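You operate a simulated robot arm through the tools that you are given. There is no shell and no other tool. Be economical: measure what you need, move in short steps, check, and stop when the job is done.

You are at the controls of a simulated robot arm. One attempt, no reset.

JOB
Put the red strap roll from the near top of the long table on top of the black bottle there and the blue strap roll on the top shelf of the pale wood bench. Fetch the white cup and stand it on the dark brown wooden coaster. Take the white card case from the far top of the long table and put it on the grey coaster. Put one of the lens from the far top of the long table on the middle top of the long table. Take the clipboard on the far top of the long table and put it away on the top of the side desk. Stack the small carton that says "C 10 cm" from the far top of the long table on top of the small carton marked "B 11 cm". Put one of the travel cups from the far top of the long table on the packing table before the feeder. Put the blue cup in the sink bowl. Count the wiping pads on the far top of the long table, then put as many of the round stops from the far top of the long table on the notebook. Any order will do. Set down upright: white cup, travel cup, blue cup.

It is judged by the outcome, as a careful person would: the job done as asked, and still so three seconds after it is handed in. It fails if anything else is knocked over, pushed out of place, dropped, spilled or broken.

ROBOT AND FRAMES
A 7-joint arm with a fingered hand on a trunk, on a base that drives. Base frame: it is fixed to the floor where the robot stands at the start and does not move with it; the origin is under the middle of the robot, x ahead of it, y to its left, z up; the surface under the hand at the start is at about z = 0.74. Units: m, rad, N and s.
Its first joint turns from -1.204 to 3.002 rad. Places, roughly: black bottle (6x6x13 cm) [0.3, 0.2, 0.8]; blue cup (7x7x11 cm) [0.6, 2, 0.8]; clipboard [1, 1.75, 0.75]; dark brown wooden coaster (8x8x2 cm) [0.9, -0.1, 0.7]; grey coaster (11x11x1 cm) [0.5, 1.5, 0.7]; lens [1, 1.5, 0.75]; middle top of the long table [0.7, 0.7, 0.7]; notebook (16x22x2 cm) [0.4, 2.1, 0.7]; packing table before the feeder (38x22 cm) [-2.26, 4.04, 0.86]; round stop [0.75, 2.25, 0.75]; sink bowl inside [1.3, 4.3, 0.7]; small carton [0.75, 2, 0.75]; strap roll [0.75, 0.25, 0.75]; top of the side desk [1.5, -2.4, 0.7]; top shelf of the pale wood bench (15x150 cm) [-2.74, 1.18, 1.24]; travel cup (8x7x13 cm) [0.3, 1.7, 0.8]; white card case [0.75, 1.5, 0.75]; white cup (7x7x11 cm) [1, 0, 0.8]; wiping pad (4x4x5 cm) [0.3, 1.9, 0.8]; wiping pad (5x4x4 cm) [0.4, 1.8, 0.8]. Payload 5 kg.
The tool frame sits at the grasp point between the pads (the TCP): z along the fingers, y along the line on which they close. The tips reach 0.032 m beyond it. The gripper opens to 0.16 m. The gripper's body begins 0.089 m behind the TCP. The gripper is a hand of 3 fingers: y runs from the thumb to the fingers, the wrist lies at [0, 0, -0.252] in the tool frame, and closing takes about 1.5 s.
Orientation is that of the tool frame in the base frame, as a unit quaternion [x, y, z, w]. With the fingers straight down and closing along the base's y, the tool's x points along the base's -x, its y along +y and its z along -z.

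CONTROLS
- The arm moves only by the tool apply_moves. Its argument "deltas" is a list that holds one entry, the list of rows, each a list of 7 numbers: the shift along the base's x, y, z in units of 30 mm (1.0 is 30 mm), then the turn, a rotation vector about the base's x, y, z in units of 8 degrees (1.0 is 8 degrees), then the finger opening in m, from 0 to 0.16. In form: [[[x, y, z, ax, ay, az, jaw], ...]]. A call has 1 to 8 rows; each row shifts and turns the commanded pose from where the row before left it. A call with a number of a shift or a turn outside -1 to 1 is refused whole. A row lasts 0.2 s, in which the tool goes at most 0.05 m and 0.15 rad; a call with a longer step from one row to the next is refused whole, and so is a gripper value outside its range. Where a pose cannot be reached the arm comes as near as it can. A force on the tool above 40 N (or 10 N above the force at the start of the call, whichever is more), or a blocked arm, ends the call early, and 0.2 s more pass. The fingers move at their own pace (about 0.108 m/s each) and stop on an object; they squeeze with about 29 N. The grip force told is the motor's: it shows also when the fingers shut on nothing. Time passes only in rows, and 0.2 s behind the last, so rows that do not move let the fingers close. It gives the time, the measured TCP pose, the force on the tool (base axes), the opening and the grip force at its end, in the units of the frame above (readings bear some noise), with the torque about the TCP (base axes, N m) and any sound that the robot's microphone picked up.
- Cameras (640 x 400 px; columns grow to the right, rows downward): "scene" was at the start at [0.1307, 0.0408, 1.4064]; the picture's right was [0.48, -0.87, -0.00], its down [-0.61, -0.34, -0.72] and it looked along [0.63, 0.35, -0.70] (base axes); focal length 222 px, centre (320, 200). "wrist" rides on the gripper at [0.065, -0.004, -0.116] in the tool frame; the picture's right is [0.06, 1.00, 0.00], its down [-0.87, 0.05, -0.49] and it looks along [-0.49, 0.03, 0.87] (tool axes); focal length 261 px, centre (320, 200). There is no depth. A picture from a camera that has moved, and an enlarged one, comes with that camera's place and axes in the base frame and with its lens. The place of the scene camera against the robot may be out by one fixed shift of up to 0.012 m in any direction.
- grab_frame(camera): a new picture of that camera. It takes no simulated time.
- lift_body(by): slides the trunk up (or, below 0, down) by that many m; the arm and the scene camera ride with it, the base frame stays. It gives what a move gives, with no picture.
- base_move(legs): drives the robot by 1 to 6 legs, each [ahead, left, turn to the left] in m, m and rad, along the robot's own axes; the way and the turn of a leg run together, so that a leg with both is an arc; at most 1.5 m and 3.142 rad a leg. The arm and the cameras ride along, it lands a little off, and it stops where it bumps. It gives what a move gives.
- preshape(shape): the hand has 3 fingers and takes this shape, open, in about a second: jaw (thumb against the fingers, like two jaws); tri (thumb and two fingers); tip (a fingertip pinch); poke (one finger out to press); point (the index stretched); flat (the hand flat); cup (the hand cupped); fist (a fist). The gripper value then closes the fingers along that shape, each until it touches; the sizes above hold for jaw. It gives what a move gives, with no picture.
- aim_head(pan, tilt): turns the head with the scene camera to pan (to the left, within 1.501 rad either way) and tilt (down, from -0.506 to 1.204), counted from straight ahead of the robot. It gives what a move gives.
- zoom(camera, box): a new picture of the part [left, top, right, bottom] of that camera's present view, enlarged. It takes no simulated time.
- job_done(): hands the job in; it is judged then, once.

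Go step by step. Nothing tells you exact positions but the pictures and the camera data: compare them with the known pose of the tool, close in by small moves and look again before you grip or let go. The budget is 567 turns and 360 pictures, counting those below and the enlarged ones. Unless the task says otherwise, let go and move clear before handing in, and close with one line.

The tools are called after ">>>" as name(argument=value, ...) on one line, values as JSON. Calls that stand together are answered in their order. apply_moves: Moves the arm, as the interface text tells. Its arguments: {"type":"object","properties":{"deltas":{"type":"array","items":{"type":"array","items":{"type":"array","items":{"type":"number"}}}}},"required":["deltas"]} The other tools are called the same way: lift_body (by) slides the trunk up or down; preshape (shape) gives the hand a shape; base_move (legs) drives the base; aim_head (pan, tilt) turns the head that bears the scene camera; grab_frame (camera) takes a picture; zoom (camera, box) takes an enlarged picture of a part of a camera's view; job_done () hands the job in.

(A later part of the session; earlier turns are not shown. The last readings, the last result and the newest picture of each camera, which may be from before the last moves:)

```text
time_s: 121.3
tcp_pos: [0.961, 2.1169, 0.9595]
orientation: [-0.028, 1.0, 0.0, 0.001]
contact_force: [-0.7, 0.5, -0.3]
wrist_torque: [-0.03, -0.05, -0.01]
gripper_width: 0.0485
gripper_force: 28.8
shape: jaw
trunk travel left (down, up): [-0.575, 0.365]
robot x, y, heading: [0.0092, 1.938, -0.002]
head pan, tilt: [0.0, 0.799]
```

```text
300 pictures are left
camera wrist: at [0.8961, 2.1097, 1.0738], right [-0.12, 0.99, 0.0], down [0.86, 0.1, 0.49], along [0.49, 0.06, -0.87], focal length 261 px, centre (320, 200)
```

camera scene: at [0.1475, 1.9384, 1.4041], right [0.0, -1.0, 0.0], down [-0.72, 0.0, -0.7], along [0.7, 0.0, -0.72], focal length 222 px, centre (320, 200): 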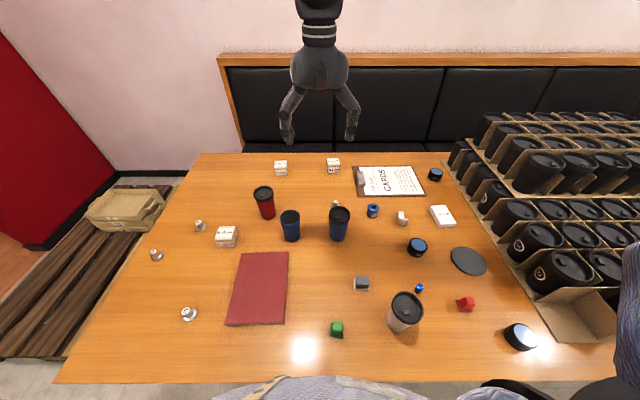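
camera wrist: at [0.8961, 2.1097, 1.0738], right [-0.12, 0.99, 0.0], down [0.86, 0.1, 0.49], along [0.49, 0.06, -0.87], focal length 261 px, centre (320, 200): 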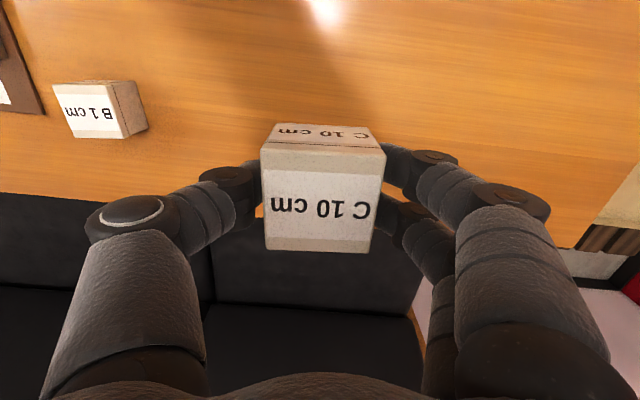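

C carton held. I carry it toward the B 11 carton and look.

>>> apply_moves(deltas=[[[0, 0.7, 0.9, 0, 0, 0, 0], [0, 0.7, 0.9, 0, 0, 0, 0], [-0.6, 0.7, 0, 0, 0, 0, 0], [-0.9, 0.7, 0, 0, 0, 0, 0], [-0.9, 0.7, 0, 0, 0, 0, 0], [-0.9, 0.7, 0, 0, 0, 0, 0], [-0.9, 0.5, 0, 0, 0, 0, 0], [-0.9, 0.4, 0, 0, 0, 0, 0]]])

>>> apply_moves(deltas=[[[-0.9, 0, 0, 0, 0, 0, 0], [-0.9, 0, 0, 0, 0, 0, 0], [-0.9, 0, 0, 0, 0, 0, 0], [-0.9, 0, 0, 0, 0, 0, 0], [0, 0, 0, 0, 0, 0, 0]]])

>>> grab_frame(camera="wrist")

>>> zoom(camera="scene", box=[180, 150, 300, 270])

```text
time_s: 123.1
tcp_pos: [0.8074, 2.2708, 1.0105]
orientation: [-0.028, 1.0, 0.0, 0.0]
contact_force: [-0.7, -0.8, -1.0]
wrist_torque: [0.0, -0.01, 0.0]
gripper_width: 0.0485
gripper_force: 29.2
shape: jaw
trunk travel left (down, up): [-0.575, 0.365]
robot x, y, heading: [0.0051, 1.9381, -0.007]
head pan, tilt: [0.0, 0.799]
```

```text
time_s: 124.3
tcp_pos: [0.7, 2.2706, 1.0112]
orientation: [-0.027, 1.0, 0.0, -0.001]
contact_force: [0.3, 0.2, -1.4]
wrist_torque: [-0.01, 0.03, -0.03]
gripper_width: 0.0487
gripper_force: 29.2
shape: jaw
trunk travel left (down, up): [-0.575, 0.365]
robot x, y, heading: [0.0083, 1.9367, 0.001]
head pan, tilt: [0.0, 0.799]
```

```text
299 pictures are left
camera wrist: at [0.635, 2.2639, 1.1264], right [-0.12, 0.99, 0.0], down [0.87, 0.1, 0.49], along [0.49, 0.06, -0.87], focal length 261 px, centre (320, 200)
```

wrist: 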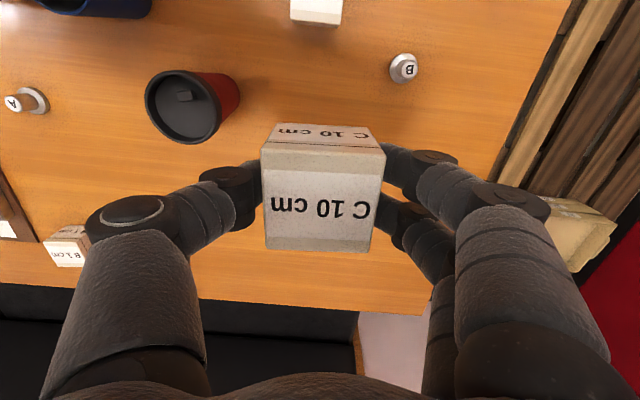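

```text
3.33 times, centred on (240, 210) of scene
camera zoom: at [0.1482, 1.9387, 1.404], right [0.0, -1.0, 0.0], down [-0.72, 0.0, -0.7], along [0.7, 0.0, -0.72], focal length 740 px, centre (587, 167)
```

zoom: 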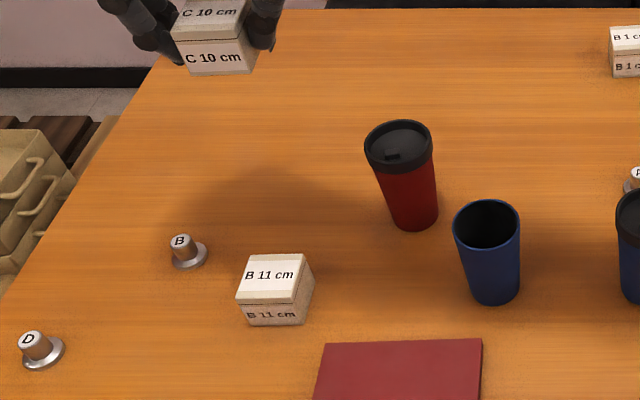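

>>> apply_moves(deltas=[[[-0.8, 0, 0, 0, 0, 0, 0], [-0.8, -0.3, 0, 0, 0, 0, 0], [0, 0, 0, 0, 0, 0, 0]]])

>>> grab_frame(camera="wrist")

```text
time_s: 125.1
tcp_pos: [0.6516, 2.2616, 1.0104]
orientation: [-0.027, 1.0, -0.001, 0.0]
contact_force: [-0.7, -0.1, -1.7]
wrist_torque: [0.01, -0.01, 0.0]
gripper_width: 0.0489
gripper_force: 29.0
shape: jaw
trunk travel left (down, up): [-0.575, 0.365]
robot x, y, heading: [0.0083, 1.9352, -0.005]
head pan, tilt: [0.0, 0.799]
```

```text
297 pictures are left
camera wrist: at [0.5864, 2.2549, 1.1261], right [-0.12, 0.99, 0.0], down [0.87, 0.1, 0.49], along [0.49, 0.06, -0.87], focal length 261 px, centre (320, 200)
```

wrist: 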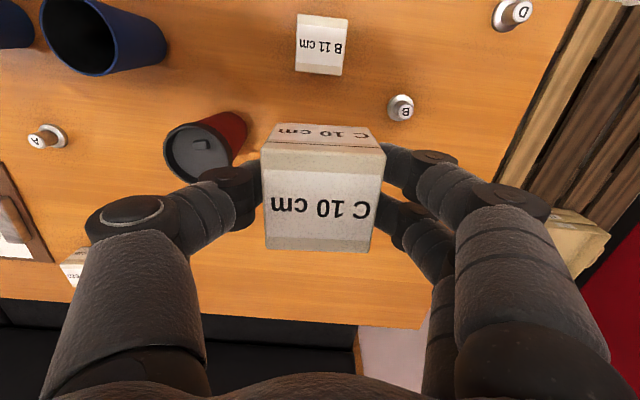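

B carton centre ≈ (0.58, 2.256). I move C over it and lower stepwise.

>>> apply_moves(deltas=[[[-0.75, -0.1, 0, 0, 0, -0.25, 0], [-0.75, -0.1, 0, 0, 0, 0, 0], [-0.72, 0, 0, 0, 0, 0, 0], [0, 0, -0.9, 0, 0, 0, 0], [0, 0, -0.9, 0, 0, 0, 0], [0, 0, -0.9, 0, 0, 0, 0], [0, 0, -0.9, 0, 0, 0, 0], [0, 0, -0.9, 0, 0, 0, 0]]])

>>> zoom(camera="scene", box=[180, 150, 300, 270])

>>> grab_frame(camera="wrist")

```text
time_s: 126.9
tcp_pos: [0.5864, 2.2568, 0.8754]
orientation: [-0.01, 1.0, -0.001, 0.0]
contact_force: [0.3, -0.8, -1.8]
wrist_torque: [0.04, -0.02, 0.0]
gripper_width: 0.0488
gripper_force: 28.9
shape: jaw
trunk travel left (down, up): [-0.575, 0.365]
robot x, y, heading: [0.01, 1.9382, 0.002]
head pan, tilt: [0.0, 0.799]
```

```text
3.33 times, centred on (240, 210) of scene
camera zoom: at [0.1486, 1.9388, 1.4041], right [0.0, -1.0, 0.0], down [-0.72, 0.0, -0.7], along [0.7, 0.0, -0.72], focal length 740 px, centre (587, 167)
```

zoom: 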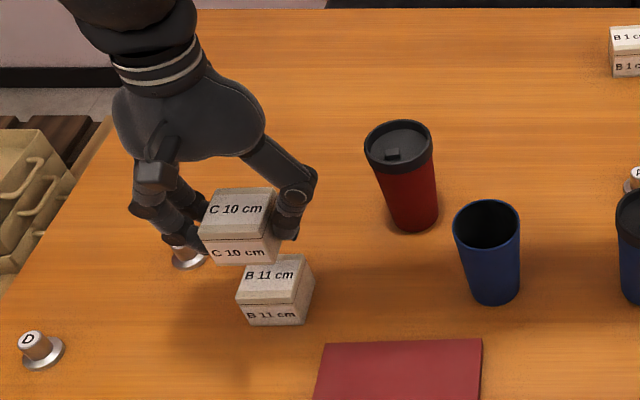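

```text
295 pictures are left
camera wrist: at [0.5207, 2.2513, 0.9916], right [-0.08, 1.0, 0.0], down [0.87, 0.07, 0.49], along [0.49, 0.04, -0.87], focal length 261 px, centre (320, 200)
```

wrist: 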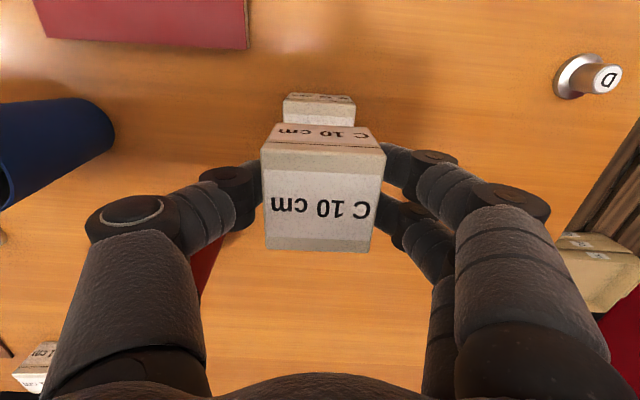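

>>> apply_moves(deltas=[[[0, 0, -0.5, 0, 0, 0, 0], [0, 0, -0.5, 0, 0, 0, 0], [0, 0, -0.2, 0, 0, 0, 0], [0, 0, -0.1, 0, 0, 0, 0], [0, 0, -0.1, 0, 0, 0, 0]]])

>>> zoom(camera="scene", box=[200, 190, 270, 260])

```text
time_s: 128.1
tcp_pos: [0.5848, 2.2545, 0.8335]
orientation: [-0.011, 1.0, 0.0, -0.001]
contact_force: [0.6, 0.1, -1.1]
wrist_torque: [0.01, -0.05, 0.0]
gripper_width: 0.0487
gripper_force: 28.8
shape: jaw
trunk travel left (down, up): [-0.575, 0.365]
robot x, y, heading: [0.0046, 1.9403, -0.005]
head pan, tilt: [0.0, 0.799]
```

```text
5.71 times, centred on (235, 225) of scene
camera zoom: at [0.148, 1.9387, 1.4041], right [0.0, -1.0, 0.0], down [-0.72, 0.0, -0.7], along [0.7, 0.0, -0.72], focal length 1269 px, centre (806, 57)
```

zoom: 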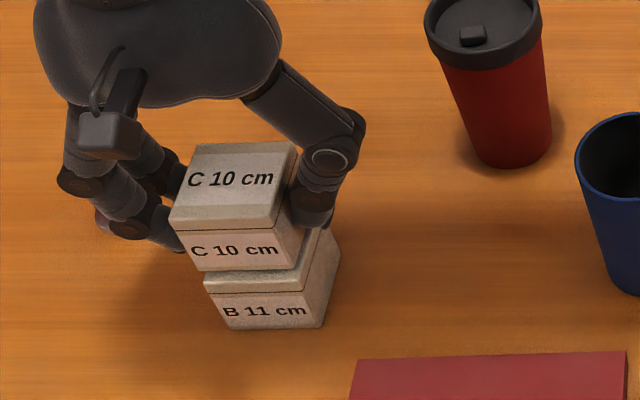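

>>> apply_moves(deltas=[[[0, 0, -0.1, 0, 0, 0, 0], [0, 0, -0.06, 0, 0, 0, 0]]])

```text
time_s: 128.7
tcp_pos: [0.5854, 2.2567, 0.8307]
orientation: [-0.01, 1.0, 0.0, 0.0]
contact_force: [0.3, 0.2, 1.8]
wrist_torque: [0.06, 0.02, -0.04]
gripper_width: 0.0487
gripper_force: 28.9
shape: jaw
trunk travel left (down, up): [-0.575, 0.365]
robot x, y, heading: [0.0056, 1.9343, -0.006]
head pan, tilt: [0.0, 0.799]
```

Contact. I release in small steps and rise.

>>> apply_moves(deltas=[[[0, 0, -0.03, 0, 0, 0, 0.045], [0, 0, 0, 0, 0, 0, 0.06], [0, 0, 0, 0, 0, 0, 0.08], [0, 0, 0, 0, 0, 0, 0.085], [0, 0, 0.5, 0, 0, 0, 0.085], [0, 0, 0.9, 0, 0, 0, 0.085], [0, 0, 0.9, 0, 0, 0, 0.085], [0, 0, 0.9, 0, 0, 0, 0.085]]])

>>> apply_moves(deltas=[[[0, 0, 0.9, 0, 0, 0, 0.1], [0, 0, 0.9, 0, 0, 0, 0.1], [0, 0, 0.9, 0, 0, 0, 0.1]]])

>>> grab_frame(camera="wrist")

>>> grab_frame(camera="scene")

```text
time_s: 130.5
tcp_pos: [0.586, 2.2552, 0.9251]
orientation: [-0.01, 1.0, 0.0, 0.0]
contact_force: [-0.6, 0.7, 0.2]
wrist_torque: [-0.01, -0.02, 0.01]
gripper_width: 0.0842
gripper_force: 0.0
shape: jaw
trunk travel left (down, up): [-0.575, 0.365]
robot x, y, heading: [0.0139, 1.9373, -0.003]
head pan, tilt: [0.0, 0.799]
```

```text
time_s: 131.3
tcp_pos: [0.5844, 2.2551, 1.0064]
orientation: [-0.012, 1.0, 0.0, 0.0]
contact_force: [-0.4, -0.2, 0.4]
wrist_torque: [0.02, -0.01, 0.0]
gripper_width: 0.0994
gripper_force: 0.1
shape: jaw
trunk travel left (down, up): [-0.575, 0.365]
robot x, y, heading: [0.0056, 1.938, -0.0]
head pan, tilt: [0.0, 0.799]
```

```text
293 pictures are left
camera wrist: at [0.5191, 2.2502, 1.122], right [-0.08, 1.0, 0.0], down [0.87, 0.07, 0.49], along [0.49, 0.04, -0.87], focal length 261 px, centre (320, 200)
```

wrist: 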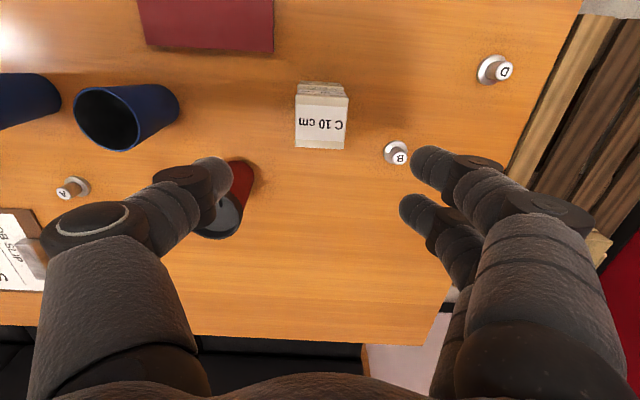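

```text
292 pictures are left
camera scene: at [0.1467, 1.9385, 1.4041], right [0.0, -1.0, 0.0], down [-0.72, 0.0, -0.7], along [0.7, 0.0, -0.72], focal length 222 px, centre (320, 200)
```

scene: 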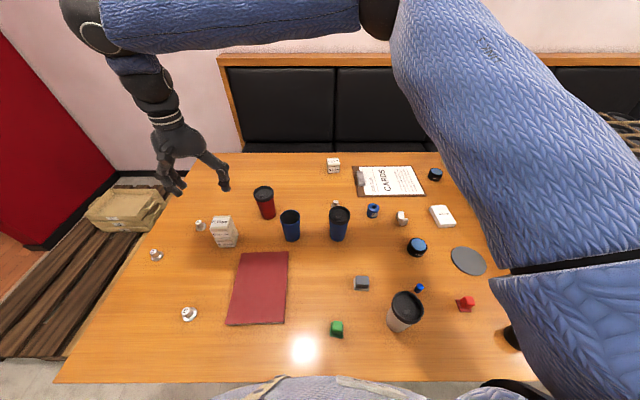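

Cartons are stacked. Now the round stops: first "E", near (0.345, 2.30).

>>> apply_moves(deltas=[[[-0.9, 0.15, 0, 0, 0, 0, 0.1], [-0.9, 0.15, 0, 0, 0, 0, 0.1], [-0.9, 0.15, 0, 0, 0, 0, 0.1], [-0.9, 0.15, 0, 0, 0, 0, 0.1], [-0.9, 0.15, 0, 0, 0, 0, 0.08], [-0.9, 0.15, -0.5, 0, 0, 0, 0.08], [-0.9, 0.15, -0.9, 0, 0, 0, 0.08], [-0.9, 0.15, -0.9, 0, 0, 0, 0.08]]])

>>> grab_frame(camera="wrist")

```text
time_s: 133.1
tcp_pos: [0.368, 2.2918, 0.9364]
orientation: [-0.011, 1.0, -0.001, 0.001]
contact_force: [-0.3, 0.1, -0.2]
wrist_torque: [-0.01, 0.01, 0.0]
gripper_width: 0.0807
gripper_force: 0.0
shape: jaw
trunk travel left (down, up): [-0.575, 0.365]
robot x, y, heading: [0.0094, 1.9367, -0.003]
head pan, tilt: [0.0, 0.799]
```

```text
291 pictures are left
camera wrist: at [0.3043, 2.2872, 1.0524], right [-0.08, 1.0, 0.0], down [0.87, 0.07, 0.49], along [0.49, 0.04, -0.87], focal length 261 px, centre (320, 200)
```

wrist: 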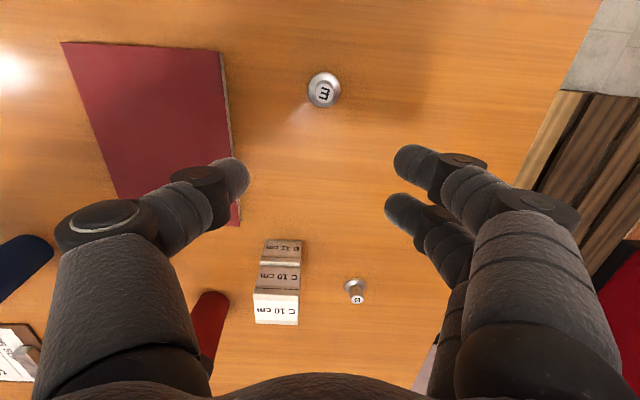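

>>> apply_moves(deltas=[[[-0.52, 0.03, -0.9, 0, 0, 0, 0.07], [-0.52, 0.03, -0.9, 0, 0, 0, 0.07], [0, 0, -0.9, 0, 0, 0, 0.07], [0, 0, -0.6, 0, 0, 0, 0.07], [0, 0, 0, 0, 0, 0, 0.07]]])

>>> grab_frame(camera="wrist")

>>> zoom(camera="scene", box=[150, 270, 230, 330])

```text
time_s: 134.3
tcp_pos: [0.3391, 2.2949, 0.8373]
orientation: [-0.01, 1.0, 0.0, 0.0]
contact_force: [-0.2, -0.3, 0.7]
wrist_torque: [0.01, 0.01, 0.02]
gripper_width: 0.0709
gripper_force: 0.0
shape: jaw
trunk travel left (down, up): [-0.575, 0.365]
robot x, y, heading: [0.01, 1.9349, -0.001]
head pan, tilt: [0.0, 0.799]
```

```text
290 pictures are left
camera wrist: at [0.2732, 2.2884, 0.9529], right [-0.08, 1.0, 0.0], down [0.87, 0.07, 0.49], along [0.49, 0.04, -0.87], focal length 261 px, centre (320, 200)
```

wrist: 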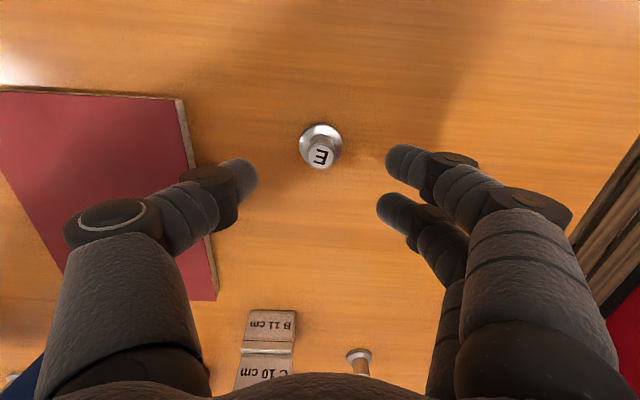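

```text
6.67 times, centred on (190, 300) of scene
camera zoom: at [0.1477, 1.9387, 1.4041], right [0.0, -1.0, 0.0], down [-0.72, 0.0, -0.7], along [0.7, 0.0, -0.72], focal length 1481 px, centre (1187, -467)
```

zoom: 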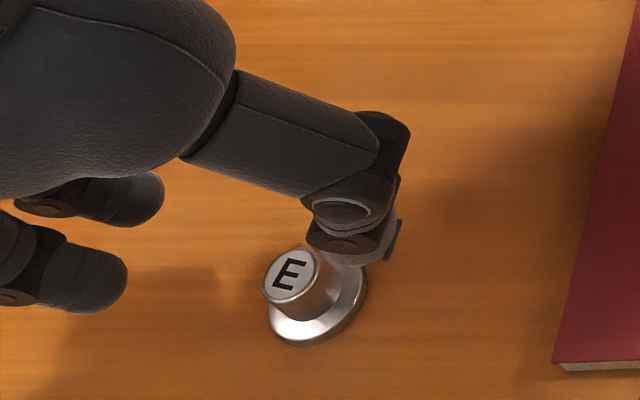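

>>> apply_moves(deltas=[[[0, -0.03, -0.7, 0, 0, 0, 0.07], [0, 0, -0.7, 0, 0, 0, 0.07], [0, 0, -0.4, 0, 0, 0, 0.07], [0, 0, 0, 0, 0, 0, 0.04], [0, 0, 0, 0, 0, 0, 0.0], [0, 0, 0, 0, 0, 0, 0.0], [0, 0, 0, 0, 0, 0, 0.0], [0, 0, 0, 0, 0, 0, 0.0]]])

>>> grab_frame(camera="wrist")

```text
time_s: 136.1
tcp_pos: [0.3386, 2.2925, 0.7825]
orientation: [-0.01, 1.0, 0.001, 0.0]
contact_force: [0.5, 0.1, 0.2]
wrist_torque: [-0.01, 0.02, 0.0]
gripper_width: 0.0088
gripper_force: 29.0
shape: jaw
trunk travel left (down, up): [-0.575, 0.365]
robot x, y, heading: [0.0115, 1.9383, -0.004]
head pan, tilt: [0.0, 0.799]
```

```text
288 pictures are left
camera wrist: at [0.2734, 2.2877, 0.899], right [-0.08, 1.0, 0.0], down [0.87, 0.07, 0.49], along [0.49, 0.04, -0.87], focal length 261 px, centre (320, 200)
```

wrist: 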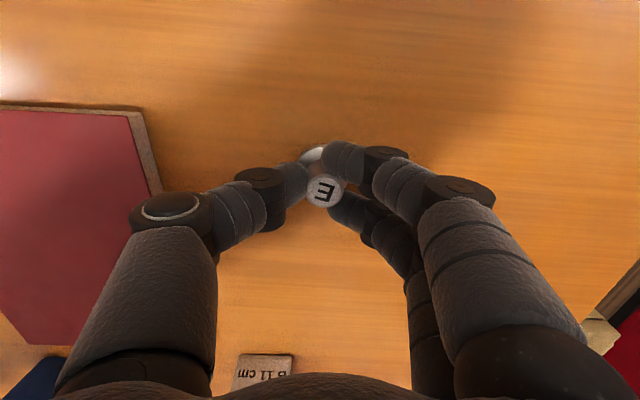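

>>> apply_moves(deltas=[[[0, 0, 0.4, 0, 0, 0, 0], [0, 0, 0.8, 0, 0, 0, 0], [0, 0, 0.8, 0, 0, 0, 0], [0, 0, 0.4, 0, 0, 0, 0]]])

>>> grab_frame(camera="wrist")

>>> zoom(camera="scene", box=[150, 240, 290, 330])

```text
time_s: 137.1
tcp_pos: [0.3387, 2.2915, 0.8571]
orientation: [-0.011, 1.0, 0.0, -0.001]
contact_force: [0.3, -0.5, -0.4]
wrist_torque: [-0.03, -0.02, -0.03]
gripper_width: 0.0088
gripper_force: 28.7
shape: jaw
trunk travel left (down, up): [-0.575, 0.365]
robot x, y, heading: [0.0073, 1.9373, -0.007]
head pan, tilt: [0.0, 0.799]
```

```text
287 pictures are left
camera wrist: at [0.273, 2.2877, 0.9715], right [-0.08, 1.0, 0.0], down [0.87, 0.07, 0.49], along [0.49, 0.04, -0.87], focal length 261 px, centre (320, 200)
```

wrist: 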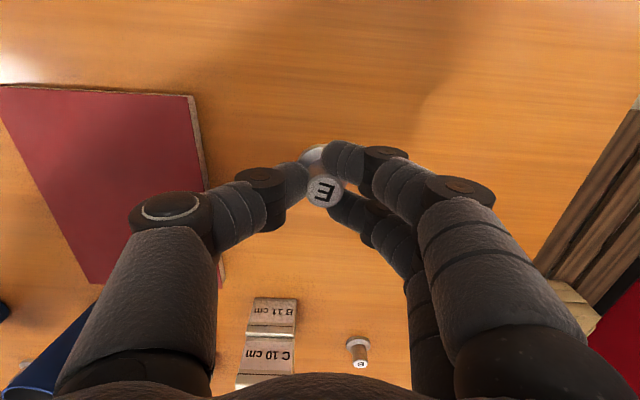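

```text
4.44 times, centred on (220, 285) of scene
camera zoom: at [0.1477, 1.9388, 1.4041], right [0.0, -1.0, 0.0], down [-0.72, 0.0, -0.7], along [0.7, 0.0, -0.72], focal length 987 px, centre (764, -178)
```

zoom: 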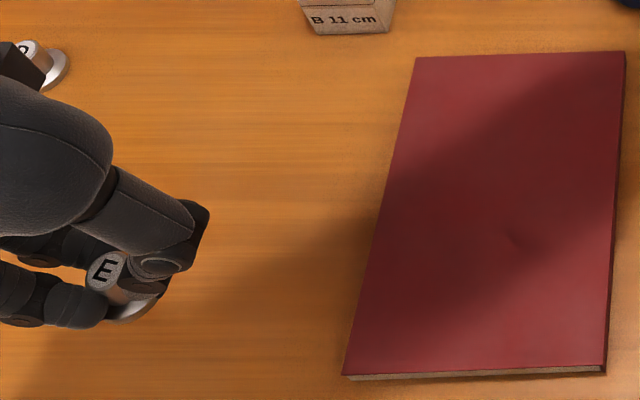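

Stop E is held upright. Carrying it to the notebook (x 0.31–0.53, y 2.03–2.19).

>>> apply_moves(deltas=[[[0.2, -0.94, 0, 0, 0, 0, 0], [0.2, -0.94, 0, 0, 0, 0, 0], [0.2, -0.94, 0, 0, 0, 0, 0], [0.2, -0.94, 0, 0, 0, 0, 0], [0.2, -0.94, 0, 0, 0, 0, 0], [0, 0, -0.8, 0, 0, 0, 0], [0, 0, -0.4, 0, 0, 0, 0]]])

>>> zoom(camera="scene", box=[200, 240, 320, 340])

>>> grab_frame(camera="wrist")

```text
time_s: 138.7
tcp_pos: [0.3681, 2.1505, 0.8188]
orientation: [-0.01, 1.0, 0.0, -0.001]
contact_force: [-0.5, 0.4, -0.5]
wrist_torque: [-0.03, -0.01, 0.02]
gripper_width: 0.0086
gripper_force: 29.1
shape: jaw
trunk travel left (down, up): [-0.575, 0.365]
robot x, y, heading: [0.0093, 1.9373, 0.002]
head pan, tilt: [0.0, 0.799]
```

```text
4.00 times, centred on (260, 290) of scene
camera zoom: at [0.1479, 1.9382, 1.4041], right [0.0, -1.0, 0.0], down [-0.72, 0.0, -0.7], along [0.7, 0.0, -0.72], focal length 888 px, centre (560, -160)
```

zoom: 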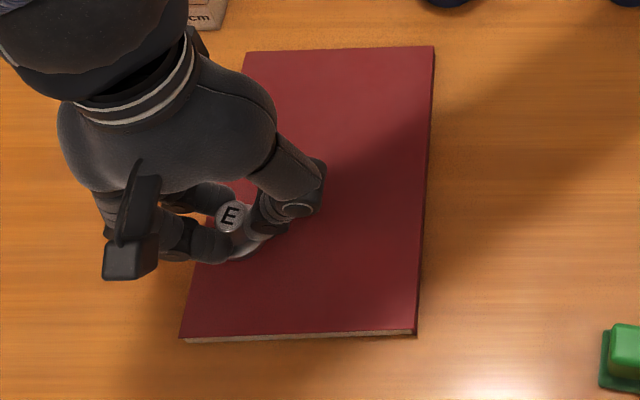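

```text
284 pictures are left
camera wrist: at [0.3035, 2.146, 0.9347], right [-0.08, 1.0, 0.0], down [0.87, 0.07, 0.49], along [0.49, 0.04, -0.87], focal length 261 px, centre (320, 200)
```

wrist: 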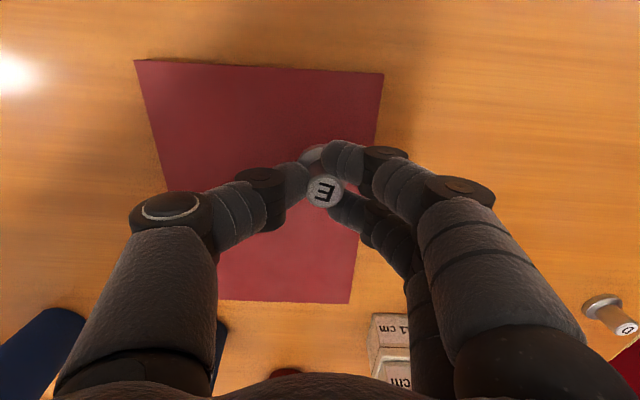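

>>> apply_moves(deltas=[[[0, -0.2, -0.3, 0, 0, 0, 0], [0, 0, -0.1, 0, 0, 0, 0], [0, 0, -0.1, 0, 0, 0, 0]]])

```text
time_s: 139.5
tcp_pos: [0.3683, 2.1448, 0.8043]
orientation: [-0.011, 1.0, 0.0, 0.0]
contact_force: [0.1, -0.2, -0.8]
wrist_torque: [0.02, -0.04, -0.03]
gripper_width: 0.0091
gripper_force: 28.8
shape: jaw
trunk travel left (down, up): [-0.575, 0.365]
robot x, y, heading: [0.0064, 1.9403, 0.002]
head pan, tilt: [0.0, 0.799]
```

>>> apply_moves(deltas=[[[0, 0, -0.1, 0, 0, 0, 0], [0, 0, 0, 0, 0, 0, 0]]])

>>> zoom(camera="scene", box=[220, 260, 290, 330])

```text
time_s: 140.1
tcp_pos: [0.3687, 2.1457, 0.8014]
orientation: [-0.01, 1.0, -0.001, -0.001]
contact_force: [0.4, -0.9, -1.3]
wrist_torque: [0.01, -0.04, -0.01]
gripper_width: 0.0089
gripper_force: 28.9
shape: jaw
trunk travel left (down, up): [-0.575, 0.365]
robot x, y, heading: [0.0086, 1.9363, -0.001]
head pan, tilt: [0.0, 0.799]
```

```text
5.71 times, centred on (255, 295) of scene
camera zoom: at [0.1477, 1.9387, 1.4041], right [0.0, -1.0, 0.0], down [-0.72, 0.0, -0.7], along [0.7, 0.0, -0.72], focal length 1269 px, centre (691, -343)
```

zoom: 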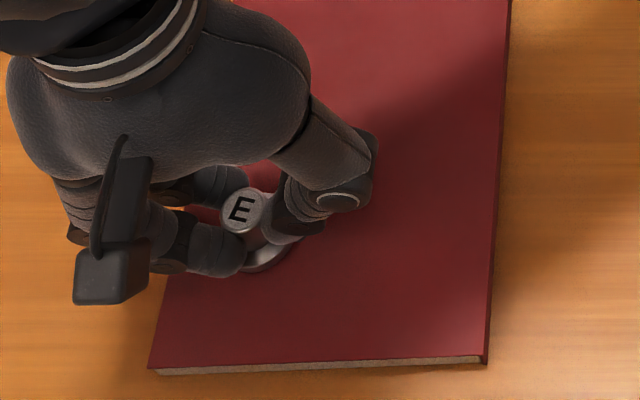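

>>> apply_moves(deltas=[[[0, 0, -0.1, 0, 0, 0, 0], [0, 0, 0, 0, 0, 0, 0]]])

```text
time_s: 140.7
tcp_pos: [0.3684, 2.145, 0.7993]
orientation: [-0.011, 1.0, 0.001, -0.001]
contact_force: [-0.9, -1.4, 1.9]
wrist_torque: [0.01, -0.03, 0.02]
gripper_width: 0.0086
gripper_force: 29.1
shape: jaw
trunk travel left (down, up): [-0.575, 0.365]
robot x, y, heading: [0.0077, 1.9352, -0.005]
head pan, tilt: [0.0, 0.799]
```

>>> apply_moves(deltas=[[[0, 0, -0.03, 0, 0, 0, 0.02], [0, 0, 0, 0, 0, 0, 0.05], [0, 0, 0, 0, 0, 0, 0.06], [0, 0, 0, 0, 0, 0, 0.06], [0, 0, 0.6, 0, 0, 0, 0.06], [0, 0, 0.9, 0, 0, 0, 0.06], [0, 0, 0.9, 0, 0, 0, 0.08], [0.3, 0, 0.9, 0, 0, 0, 0.08]]])

>>> apply_moves(deltas=[[[0.4, 0.9, 0.9, 0, 0, 0, 0.08], [0.5, 0.9, 0.6, 0, 0, 0, 0.08], [0.5, 0.95, 0, 0, 0, 0, 0.08], [0.5, 0.95, 0, 0, 0, 0, 0.08], [0.5, 0.95, 0, 0, 0, 0, 0.08], [0.5, 0.95, 0, 0, 0, 0, 0.08], [0.5, 0.95, 0, 0, 0, 0, 0.08], [0.5, 0.95, 0, 0, 0, 0, 0.08]]])

>>> grab_frame(camera="wrist")

>>> grab_frame(camera="scene")

```text
time_s: 142.5
tcp_pos: [0.3775, 2.1451, 0.8946]
orientation: [-0.01, 1.0, -0.001, 0.0]
contact_force: [0.5, -0.2, 0.2]
wrist_torque: [0.03, -0.01, 0.04]
gripper_width: 0.0791
gripper_force: 0.2
shape: jaw
trunk travel left (down, up): [-0.575, 0.365]
robot x, y, heading: [0.011, 1.9387, -0.004]
head pan, tilt: [0.0, 0.799]
```

```text
time_s: 144.3
tcp_pos: [0.4955, 2.3704, 0.9409]
orientation: [-0.011, 1.0, -0.001, -0.001]
contact_force: [-0.6, -0.3, -0.7]
wrist_torque: [-0.02, 0.0, -0.01]
gripper_width: 0.0797
gripper_force: 0.1
shape: jaw
trunk travel left (down, up): [-0.575, 0.365]
robot x, y, heading: [0.0052, 1.9379, 0.003]
head pan, tilt: [0.0, 0.799]
```

```text
282 pictures are left
camera wrist: at [0.4301, 2.3655, 1.057], right [-0.08, 1.0, 0.0], down [0.87, 0.07, 0.49], along [0.49, 0.04, -0.87], focal length 261 px, centre (320, 200)
```

wrist: 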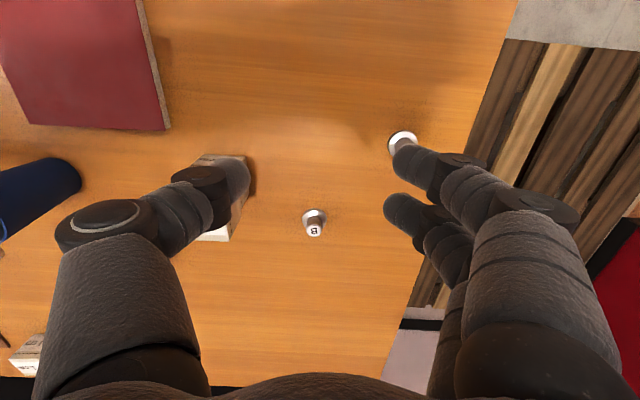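

```text
281 pictures are left
camera scene: at [0.1477, 1.9395, 1.4041], right [0.0, -1.0, 0.0], down [-0.72, 0.0, -0.7], along [0.7, 0.0, -0.72], focal length 222 px, centre (320, 200)
```

scene: 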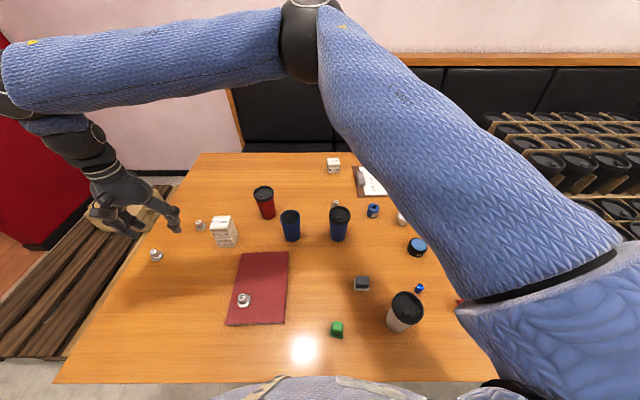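

>>> apply_moves(deltas=[[[0.2, 0.85, 0, 0, 0, 0, 0.07], [0.2, 0.85, 0, 0, 0, 0, 0.07], [0.2, 0.85, -0.4, 0, 0, 0, 0.07], [0.2, 0.85, -0.9, 0, 0, 0, 0.07], [0, 0, -0.9, 0, 0, 0, 0.07], [0, 0, -0.9, 0, 0, 0, 0.07], [0, 0, 0, 0, 0, 0, 0.07]]])

>>> grab_frame(camera="wrist")

```text
time_s: 145.9
tcp_pos: [0.5292, 2.3826, 0.8612]
orientation: [-0.01, 1.0, -0.001, 0.001]
contact_force: [0.8, 0.0, -0.1]
wrist_torque: [0.0, -0.03, -0.01]
gripper_width: 0.0706
gripper_force: 0.0
shape: jaw
out of reach, approached as far as the arm can: row 1, 2, 3, 4, 6
trunk travel left (down, up): [-0.575, 0.365]
robot x, y, heading: [0.0047, 1.9388, -0.004]
head pan, tilt: [0.0, 0.799]
```

```text
280 pictures are left
camera wrist: at [0.4643, 2.3775, 0.9774], right [-0.08, 1.0, 0.0], down [0.87, 0.07, 0.49], along [0.49, 0.04, -0.87], focal length 261 px, centre (320, 200)
```

wrist: 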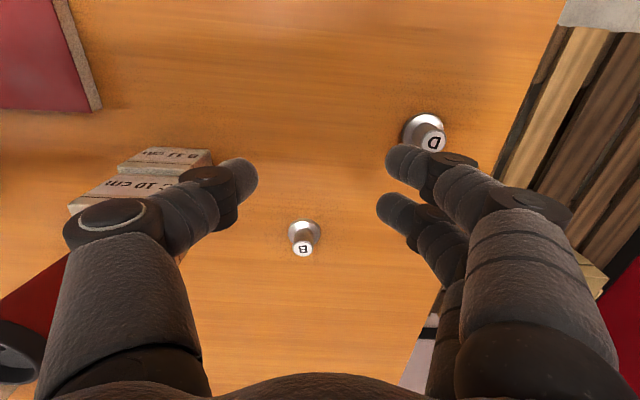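

D is out of reach for this hand angle; I'll take B and A instead. First rise a little and move over B at (0.631, 2.372).

>>> apply_moves(deltas=[[[0, -0.1, 0.5, 0, 0, 0, 0.07], [0, 0, 0.3, 0, 0, 0, 0.07], [0, 0, 0, 0, 0, 0, 0.07]]])

```text
time_s: 146.7
tcp_pos: [0.5304, 2.3799, 0.8868]
orientation: [-0.011, 1.0, 0.0, -0.001]
contact_force: [0.2, -0.2, 0.2]
wrist_torque: [0.02, 0.0, 0.0]
gripper_width: 0.0705
gripper_force: 0.0
shape: jaw
trunk travel left (down, up): [-0.575, 0.365]
robot x, y, heading: [0.0064, 1.9381, -0.003]
head pan, tilt: [0.0, 0.799]
```

>>> apply_moves(deltas=[[[0.85, -0.05, 0, 0, 0, 0, 0.07], [0.85, -0.05, 0, 0, 0, 0, 0.07], [0.85, -0.05, 0, 0, 0, 0, 0.07], [0.82, -0.1, 0, 0, 0, 0, 0.07], [0, 0, -0.8, 0, 0, 0, 0.07], [0, 0, -0.8, 0, 0, 0, 0.07], [0, 0, 0, 0, 0, 0, 0.07]]])

>>> grab_frame(camera="wrist")

```text
time_s: 148.3
tcp_pos: [0.63, 2.3714, 0.8383]
orientation: [-0.012, 1.0, -0.001, 0.0]
contact_force: [0.1, -0.7, 0.1]
wrist_torque: [-0.01, 0.02, 0.0]
gripper_width: 0.0704
gripper_force: 0.1
shape: jaw
trunk travel left (down, up): [-0.575, 0.365]
robot x, y, heading: [0.0074, 1.9394, -0.004]
head pan, tilt: [0.0, 0.799]
```

```text
279 pictures are left
camera wrist: at [0.5648, 2.3672, 0.9531], right [-0.08, 1.0, 0.0], down [0.87, 0.07, 0.49], along [0.49, 0.04, -0.87], focal length 261 px, centre (320, 200)
```

wrist: 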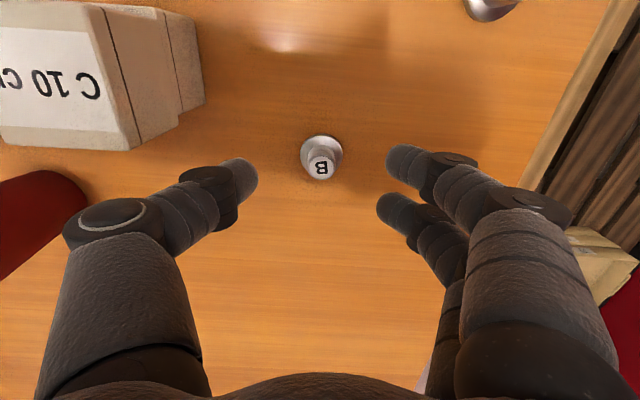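

>>> apply_moves(deltas=[[[0.2, 0.1, -0.7, 0, 0, 0, 0.06], [0, 0, -0.7, 0, 0, 0, 0.06], [0, 0, -0.45, 0, 0, 0, 0.06], [0, 0, 0, 0, 0, 0, 0.03], [0, 0, 0, 0, 0, 0, 0.0], [0, 0, 0, 0, 0, 0, 0.0], [0, 0, 0, 0, 0, 0, 0.0], [0, 0, 0, 0, 0, 0, 0.0]]])

>>> apply_moves(deltas=[[[0, 0, 0.5, 0, 0, 0, 0], [0, 0, 0.9, 0, 0, 0, 0], [0, 0, 0.9, 0, 0, 0, 0], [0, 0, 0.9, 0, 0, 0, 0], [0, 0, 0.9, 0, 0, 0, 0], [0, 0, 0.9, 0, 0, 0, 0]]])

>>> grab_frame(camera="wrist")

```text
time_s: 150.1
tcp_pos: [0.6372, 2.3745, 0.7833]
orientation: [-0.011, 1.0, 0.0, 0.0]
contact_force: [0.9, 0.1, 1.9]
wrist_torque: [0.02, -0.12, 0.0]
gripper_width: 0.0054
gripper_force: 28.8
shape: jaw
trunk travel left (down, up): [-0.575, 0.365]
robot x, y, heading: [0.0076, 1.9365, -0.006]
head pan, tilt: [0.0, 0.799]
```

```text
time_s: 151.5
tcp_pos: [0.6358, 2.3748, 0.9324]
orientation: [-0.011, 1.0, 0.001, -0.001]
contact_force: [0.2, -0.3, -0.8]
wrist_torque: [-0.01, 0.0, -0.04]
gripper_width: 0.0046
gripper_force: 29.5
shape: jaw
trunk travel left (down, up): [-0.575, 0.365]
robot x, y, heading: [0.0076, 1.9368, -0.003]
head pan, tilt: [0.0, 0.799]
```

```text
278 pictures are left
camera wrist: at [0.5708, 2.3704, 1.0481], right [-0.08, 1.0, 0.0], down [0.87, 0.07, 0.49], along [0.49, 0.04, -0.87], focal length 261 px, centre (320, 200)
```

wrist: 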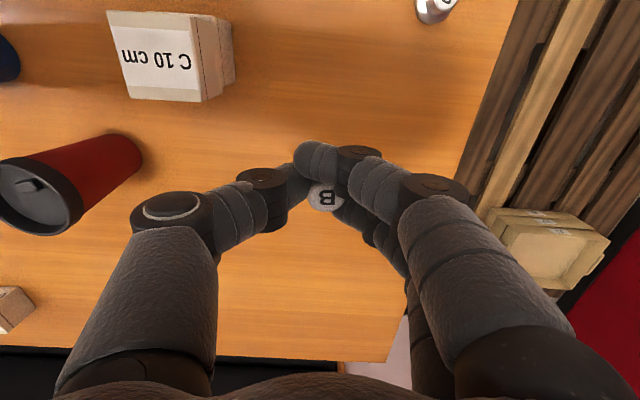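

>>> zoom(camera="wrist", box=[260, 120, 400, 240])

>>> zoom(camera="scene", box=[140, 130, 240, 230])

```text
3.33 times, centred on (330, 180) of wrist
camera zoom: at [0.5708, 2.3704, 1.0481], right [-0.08, 1.0, 0.0], down [0.87, 0.07, 0.49], along [0.49, 0.04, -0.87], focal length 869 px, centre (287, 267)
```

zoom: 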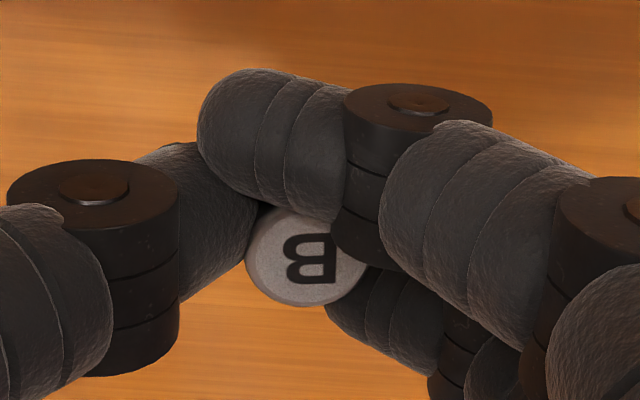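

```text
4.00 times, centred on (190, 180) of scene
camera zoom: at [0.1472, 1.9386, 1.4041], right [0.0, -1.0, 0.0], down [-0.72, 0.0, -0.7], along [0.7, 0.0, -0.72], focal length 888 px, centre (840, 280)
```

zoom: 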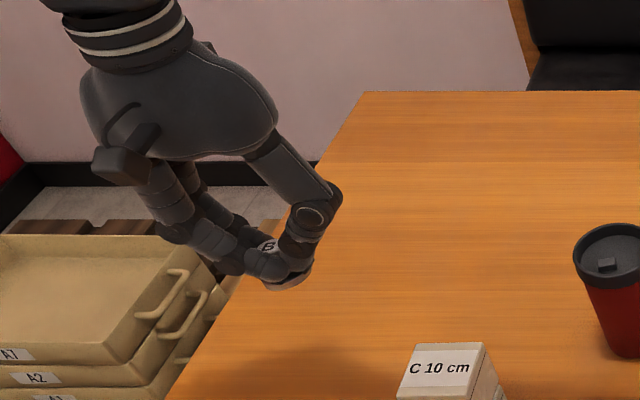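

Held level. I carry B over to the notebook, raising slightly over the cartons.

>>> apply_moves(deltas=[[[0, 0, 0.9, 0, 0, 0, 0], [-0.68, -0.98, 0.4, 0, 0, 0, 0], [-0.68, -0.98, 0, 0, 0, 0, 0], [-0.68, -0.98, 0, 0, 0, 0, 0], [-0.68, -0.98, 0, 0, 0, 0, 0], [-0.68, -0.98, 0, 0, 0, 0, 0], [-0.68, -0.98, 0, 0, 0, 0, 0], [-0.68, -0.98, 0, 0, 0, 0, 0]]])

>>> apply_moves(deltas=[[[-0.68, -0.98, -0.5, 0, 0, 0, 0], [-0.68, -0.98, -0.9, 0, 0, 0, 0], [-0.65, -1, -0.9, 0, 0, 0, 0], [0, 0, -0.9, 0, 0, 0, 0], [0, 0, -0.9, 0, 0, 0, 0], [0, 0, -0.7, 0, 0, 0, 0], [0, 0, 0, 0, 0, 0, 0]]])

>>> grab_frame(camera="wrist")

>>> zoom(camera="scene", box=[210, 240, 320, 340])

```text
time_s: 153.3
tcp_pos: [0.4925, 2.1673, 0.9717]
orientation: [-0.01, 1.0, 0.0, -0.001]
contact_force: [0.0, -0.2, -0.5]
wrist_torque: [0.02, -0.03, 0.01]
gripper_width: 0.0047
gripper_force: 29.3
shape: jaw
trunk travel left (down, up): [-0.575, 0.365]
robot x, y, heading: [0.0083, 1.9393, -0.002]
head pan, tilt: [0.0, 0.799]
```

```text
time_s: 154.9
tcp_pos: [0.4333, 2.0786, 0.8264]
orientation: [-0.011, 1.0, 0.0, 0.0]
contact_force: [0.4, 0.3, -1.1]
wrist_torque: [0.0, -0.02, 0.01]
gripper_width: 0.0048
gripper_force: 28.8
shape: jaw
trunk travel left (down, up): [-0.575, 0.365]
robot x, y, heading: [0.0056, 1.9396, 0.001]
head pan, tilt: [0.0, 0.799]
```

```text
275 pictures are left
camera wrist: at [0.369, 2.075, 0.9432], right [-0.08, 1.0, 0.0], down [0.87, 0.07, 0.49], along [0.49, 0.04, -0.87], focal length 261 px, centre (320, 200)
```

wrist: 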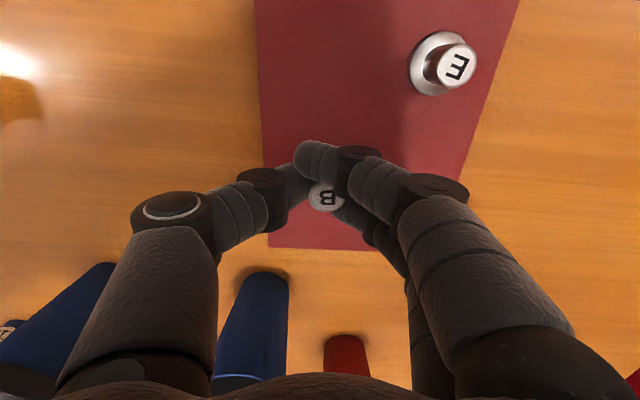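

```text
4.00 times, centred on (265, 290) of scene
camera zoom: at [0.1476, 1.9384, 1.4041], right [0.0, -1.0, 0.0], down [-0.72, 0.0, -0.7], along [0.7, 0.0, -0.72], focal length 888 px, centre (540, -160)
```

zoom: 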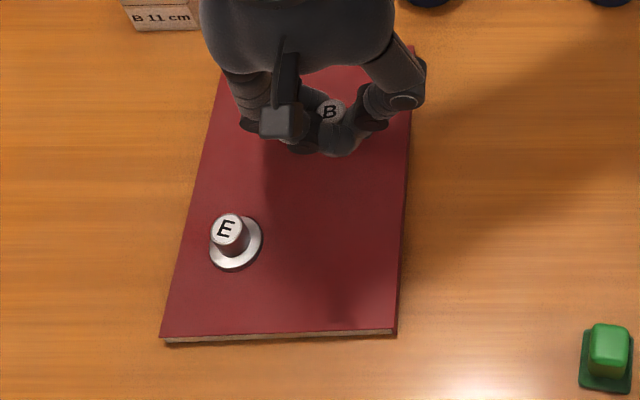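

>>> apply_moves(deltas=[[[0, 0, -0.5, 0, 0, 0, 0], [0, 0, -0.2, 0, 0, 0, 0], [0, 0, -0.1, 0, 0, 0, 0], [0, 0, 0, 0, 0, 0, 0]]])

```text
time_s: 155.9
tcp_pos: [0.4334, 2.0798, 0.8031]
orientation: [-0.01, 1.0, 0.0, -0.001]
contact_force: [-0.1, -0.4, -1.9]
wrist_torque: [0.0, 0.01, -0.02]
gripper_width: 0.0048
gripper_force: 29.1
shape: jaw
trunk travel left (down, up): [-0.575, 0.365]
robot x, y, heading: [0.0094, 1.9354, -0.002]
head pan, tilt: [0.0, 0.799]
```

>>> apply_moves(deltas=[[[0, 0, -0.1, 0, 0, 0, 0], [0, 0, 0, 0, 0, 0, 0]]])

```text
time_s: 156.5
tcp_pos: [0.4329, 2.0799, 0.7994]
orientation: [-0.01, 1.0, 0.0, -0.001]
contact_force: [-0.2, -0.3, -1.0]
wrist_torque: [0.0, 0.03, -0.05]
gripper_width: 0.0047
gripper_force: 28.4
shape: jaw
trunk travel left (down, up): [-0.575, 0.365]
robot x, y, heading: [0.007, 1.94, -0.005]
head pan, tilt: [0.0, 0.799]
```

>>> apply_moves(deltas=[[[0, 0, -0.07, 0, 0, 0, 0], [0, 0, 0, 0, 0, 0, 0]]])

```text
time_s: 157.1
tcp_pos: [0.4345, 2.08, 0.7978]
orientation: [-0.01, 1.0, 0.0, 0.0]
contact_force: [-1.3, -0.5, 4.7]
wrist_torque: [0.07, -0.07, 0.0]
gripper_width: 0.0047
gripper_force: 29.3
shape: jaw
trunk travel left (down, up): [-0.575, 0.365]
robot x, y, heading: [0.0075, 1.9417, 0.0]
head pan, tilt: [0.0, 0.799]
```

>>> apply_moves(deltas=[[[0, 0, 0, 0, 0, 0, 0.02], [0, 0, 0, 0, 0, 0, 0.04], [0, 0, 0, 0, 0, 0, 0.06], [0, 0, 0, 0, 0, 0, 0.06], [0, 0, 0.6, 0, 0, 0, 0.06], [0, 0, 0.9, 0, 0, 0, 0.06], [0, 0, 0.9, 0, 0, 0, 0.08], [0, 0, 0.9, 0, 0, 0, 0.08]]])

>>> apply_moves(deltas=[[[0, 0, 0.9, 0, 0, 0, 0.08], [0, 0, 0.9, 0, 0, 0, 0.08], [0.9, -0.5, 0.9, 0, 0, 0, 0.08], [0.9, -0.6, 0, 0, 0, 0, 0.08], [0.9, -0.6, 0, 0, 0, 0, 0.08], [0.9, -0.6, 0, 0, 0, 0, 0.08], [0.9, -0.6, 0, 0, 0, 0, 0.08], [0.9, -0.6, 0, 0, 0, 0, 0.08]]])

>>> grab_frame(camera="wrist")

>>> grab_frame(camera="scene")

```text
time_s: 158.9
tcp_pos: [0.434, 2.0808, 0.8965]
orientation: [-0.01, 1.0, 0.0, -0.001]
contact_force: [1.0, -0.6, 0.0]
wrist_torque: [-0.03, -0.01, 0.0]
gripper_width: 0.0792
gripper_force: 0.1
shape: jaw
trunk travel left (down, up): [-0.575, 0.365]
robot x, y, heading: [0.0073, 1.9379, -0.003]
head pan, tilt: [0.0, 0.799]
```

```text
time_s: 160.7
tcp_pos: [0.5958, 1.9748, 0.9777]
orientation: [-0.012, 1.0, 0.001, -0.001]
contact_force: [0.3, 0.3, -0.2]
wrist_torque: [0.02, 0.01, -0.02]
gripper_width: 0.0792
gripper_force: 0.0
shape: jaw
trunk travel left (down, up): [-0.575, 0.365]
robot x, y, heading: [0.0123, 1.9382, 0.003]
head pan, tilt: [0.0, 0.799]
```

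```text
273 pictures are left
camera wrist: at [0.5307, 1.9703, 1.0938], right [-0.08, 1.0, 0.0], down [0.87, 0.07, 0.49], along [0.49, 0.04, -0.87], focal length 261 px, centre (320, 200)
```

wrist: 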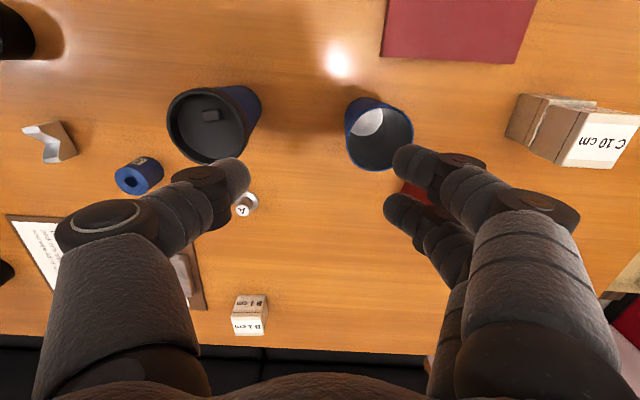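

```text
272 pictures are left
camera scene: at [0.1482, 1.9379, 1.404], right [0.0, -1.0, 0.0], down [-0.72, 0.0, -0.7], along [0.7, 0.0, -0.72], focal length 222 px, centre (320, 200)
```

scene: 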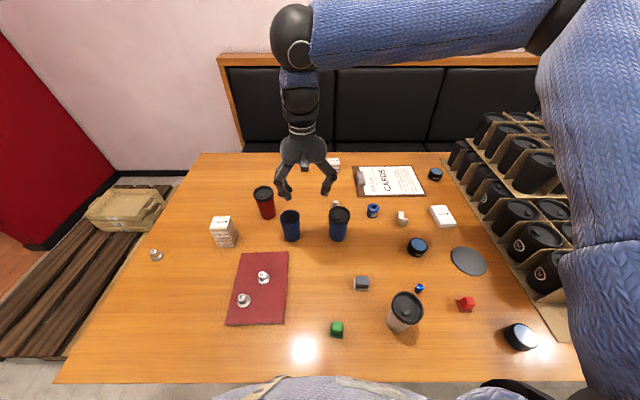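

B and E are on the notebook. Now stop A at (0.741, 1.873), with the hand turned 45° so its camera clears the blue travel cup.

>>> apply_moves(deltas=[[[0.8, -0.57, 0, 0, 0, 0.95, 0.07], [0.8, -0.57, 0, 0, 0, 0.95, 0.07], [0.8, -0.57, 0, 0, 0, 0.95, 0.07], [0.8, -0.57, 0, 0, 0, 0.95, 0.07], [0.8, -0.57, 0, 0, 0, 0.95, 0.07], [0.83, -0.57, 0, 0, 0, 0.95, 0.07], [0, 0, -0.8, 0, 0, 0, 0.07], [0, 0, -0.8, 0, 0, 0, 0.07]]])

>>> grab_frame(camera="wrist")

```text
time_s: 162.5
tcp_pos: [0.7404, 1.8717, 0.9303]
orientation: [-0.399, 0.917, 0.001, 0.0]
contact_force: [0.9, -0.1, -1.1]
wrist_torque: [0.0, 0.02, 0.0]
gripper_width: 0.0703
gripper_force: 0.0
shape: jaw
trunk travel left (down, up): [-0.575, 0.365]
robot x, y, heading: [0.0084, 1.9382, -0.003]
head pan, tilt: [0.0, 0.799]
```

```text
271 pictures are left
camera wrist: at [0.6994, 1.8221, 1.0459], right [-0.77, 0.64, 0.0], down [0.55, 0.67, 0.49], along [0.31, 0.38, -0.87], focal length 261 px, centre (320, 200)
```

wrist: 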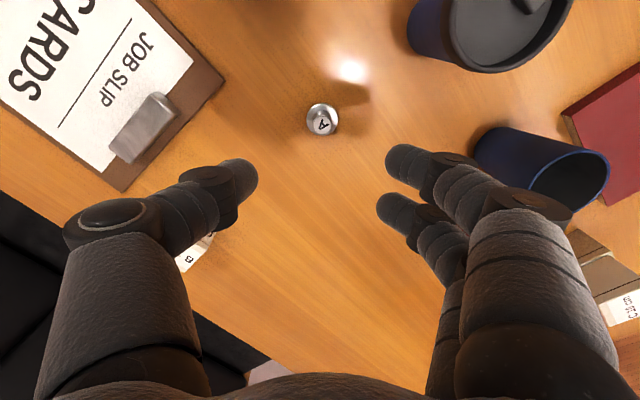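

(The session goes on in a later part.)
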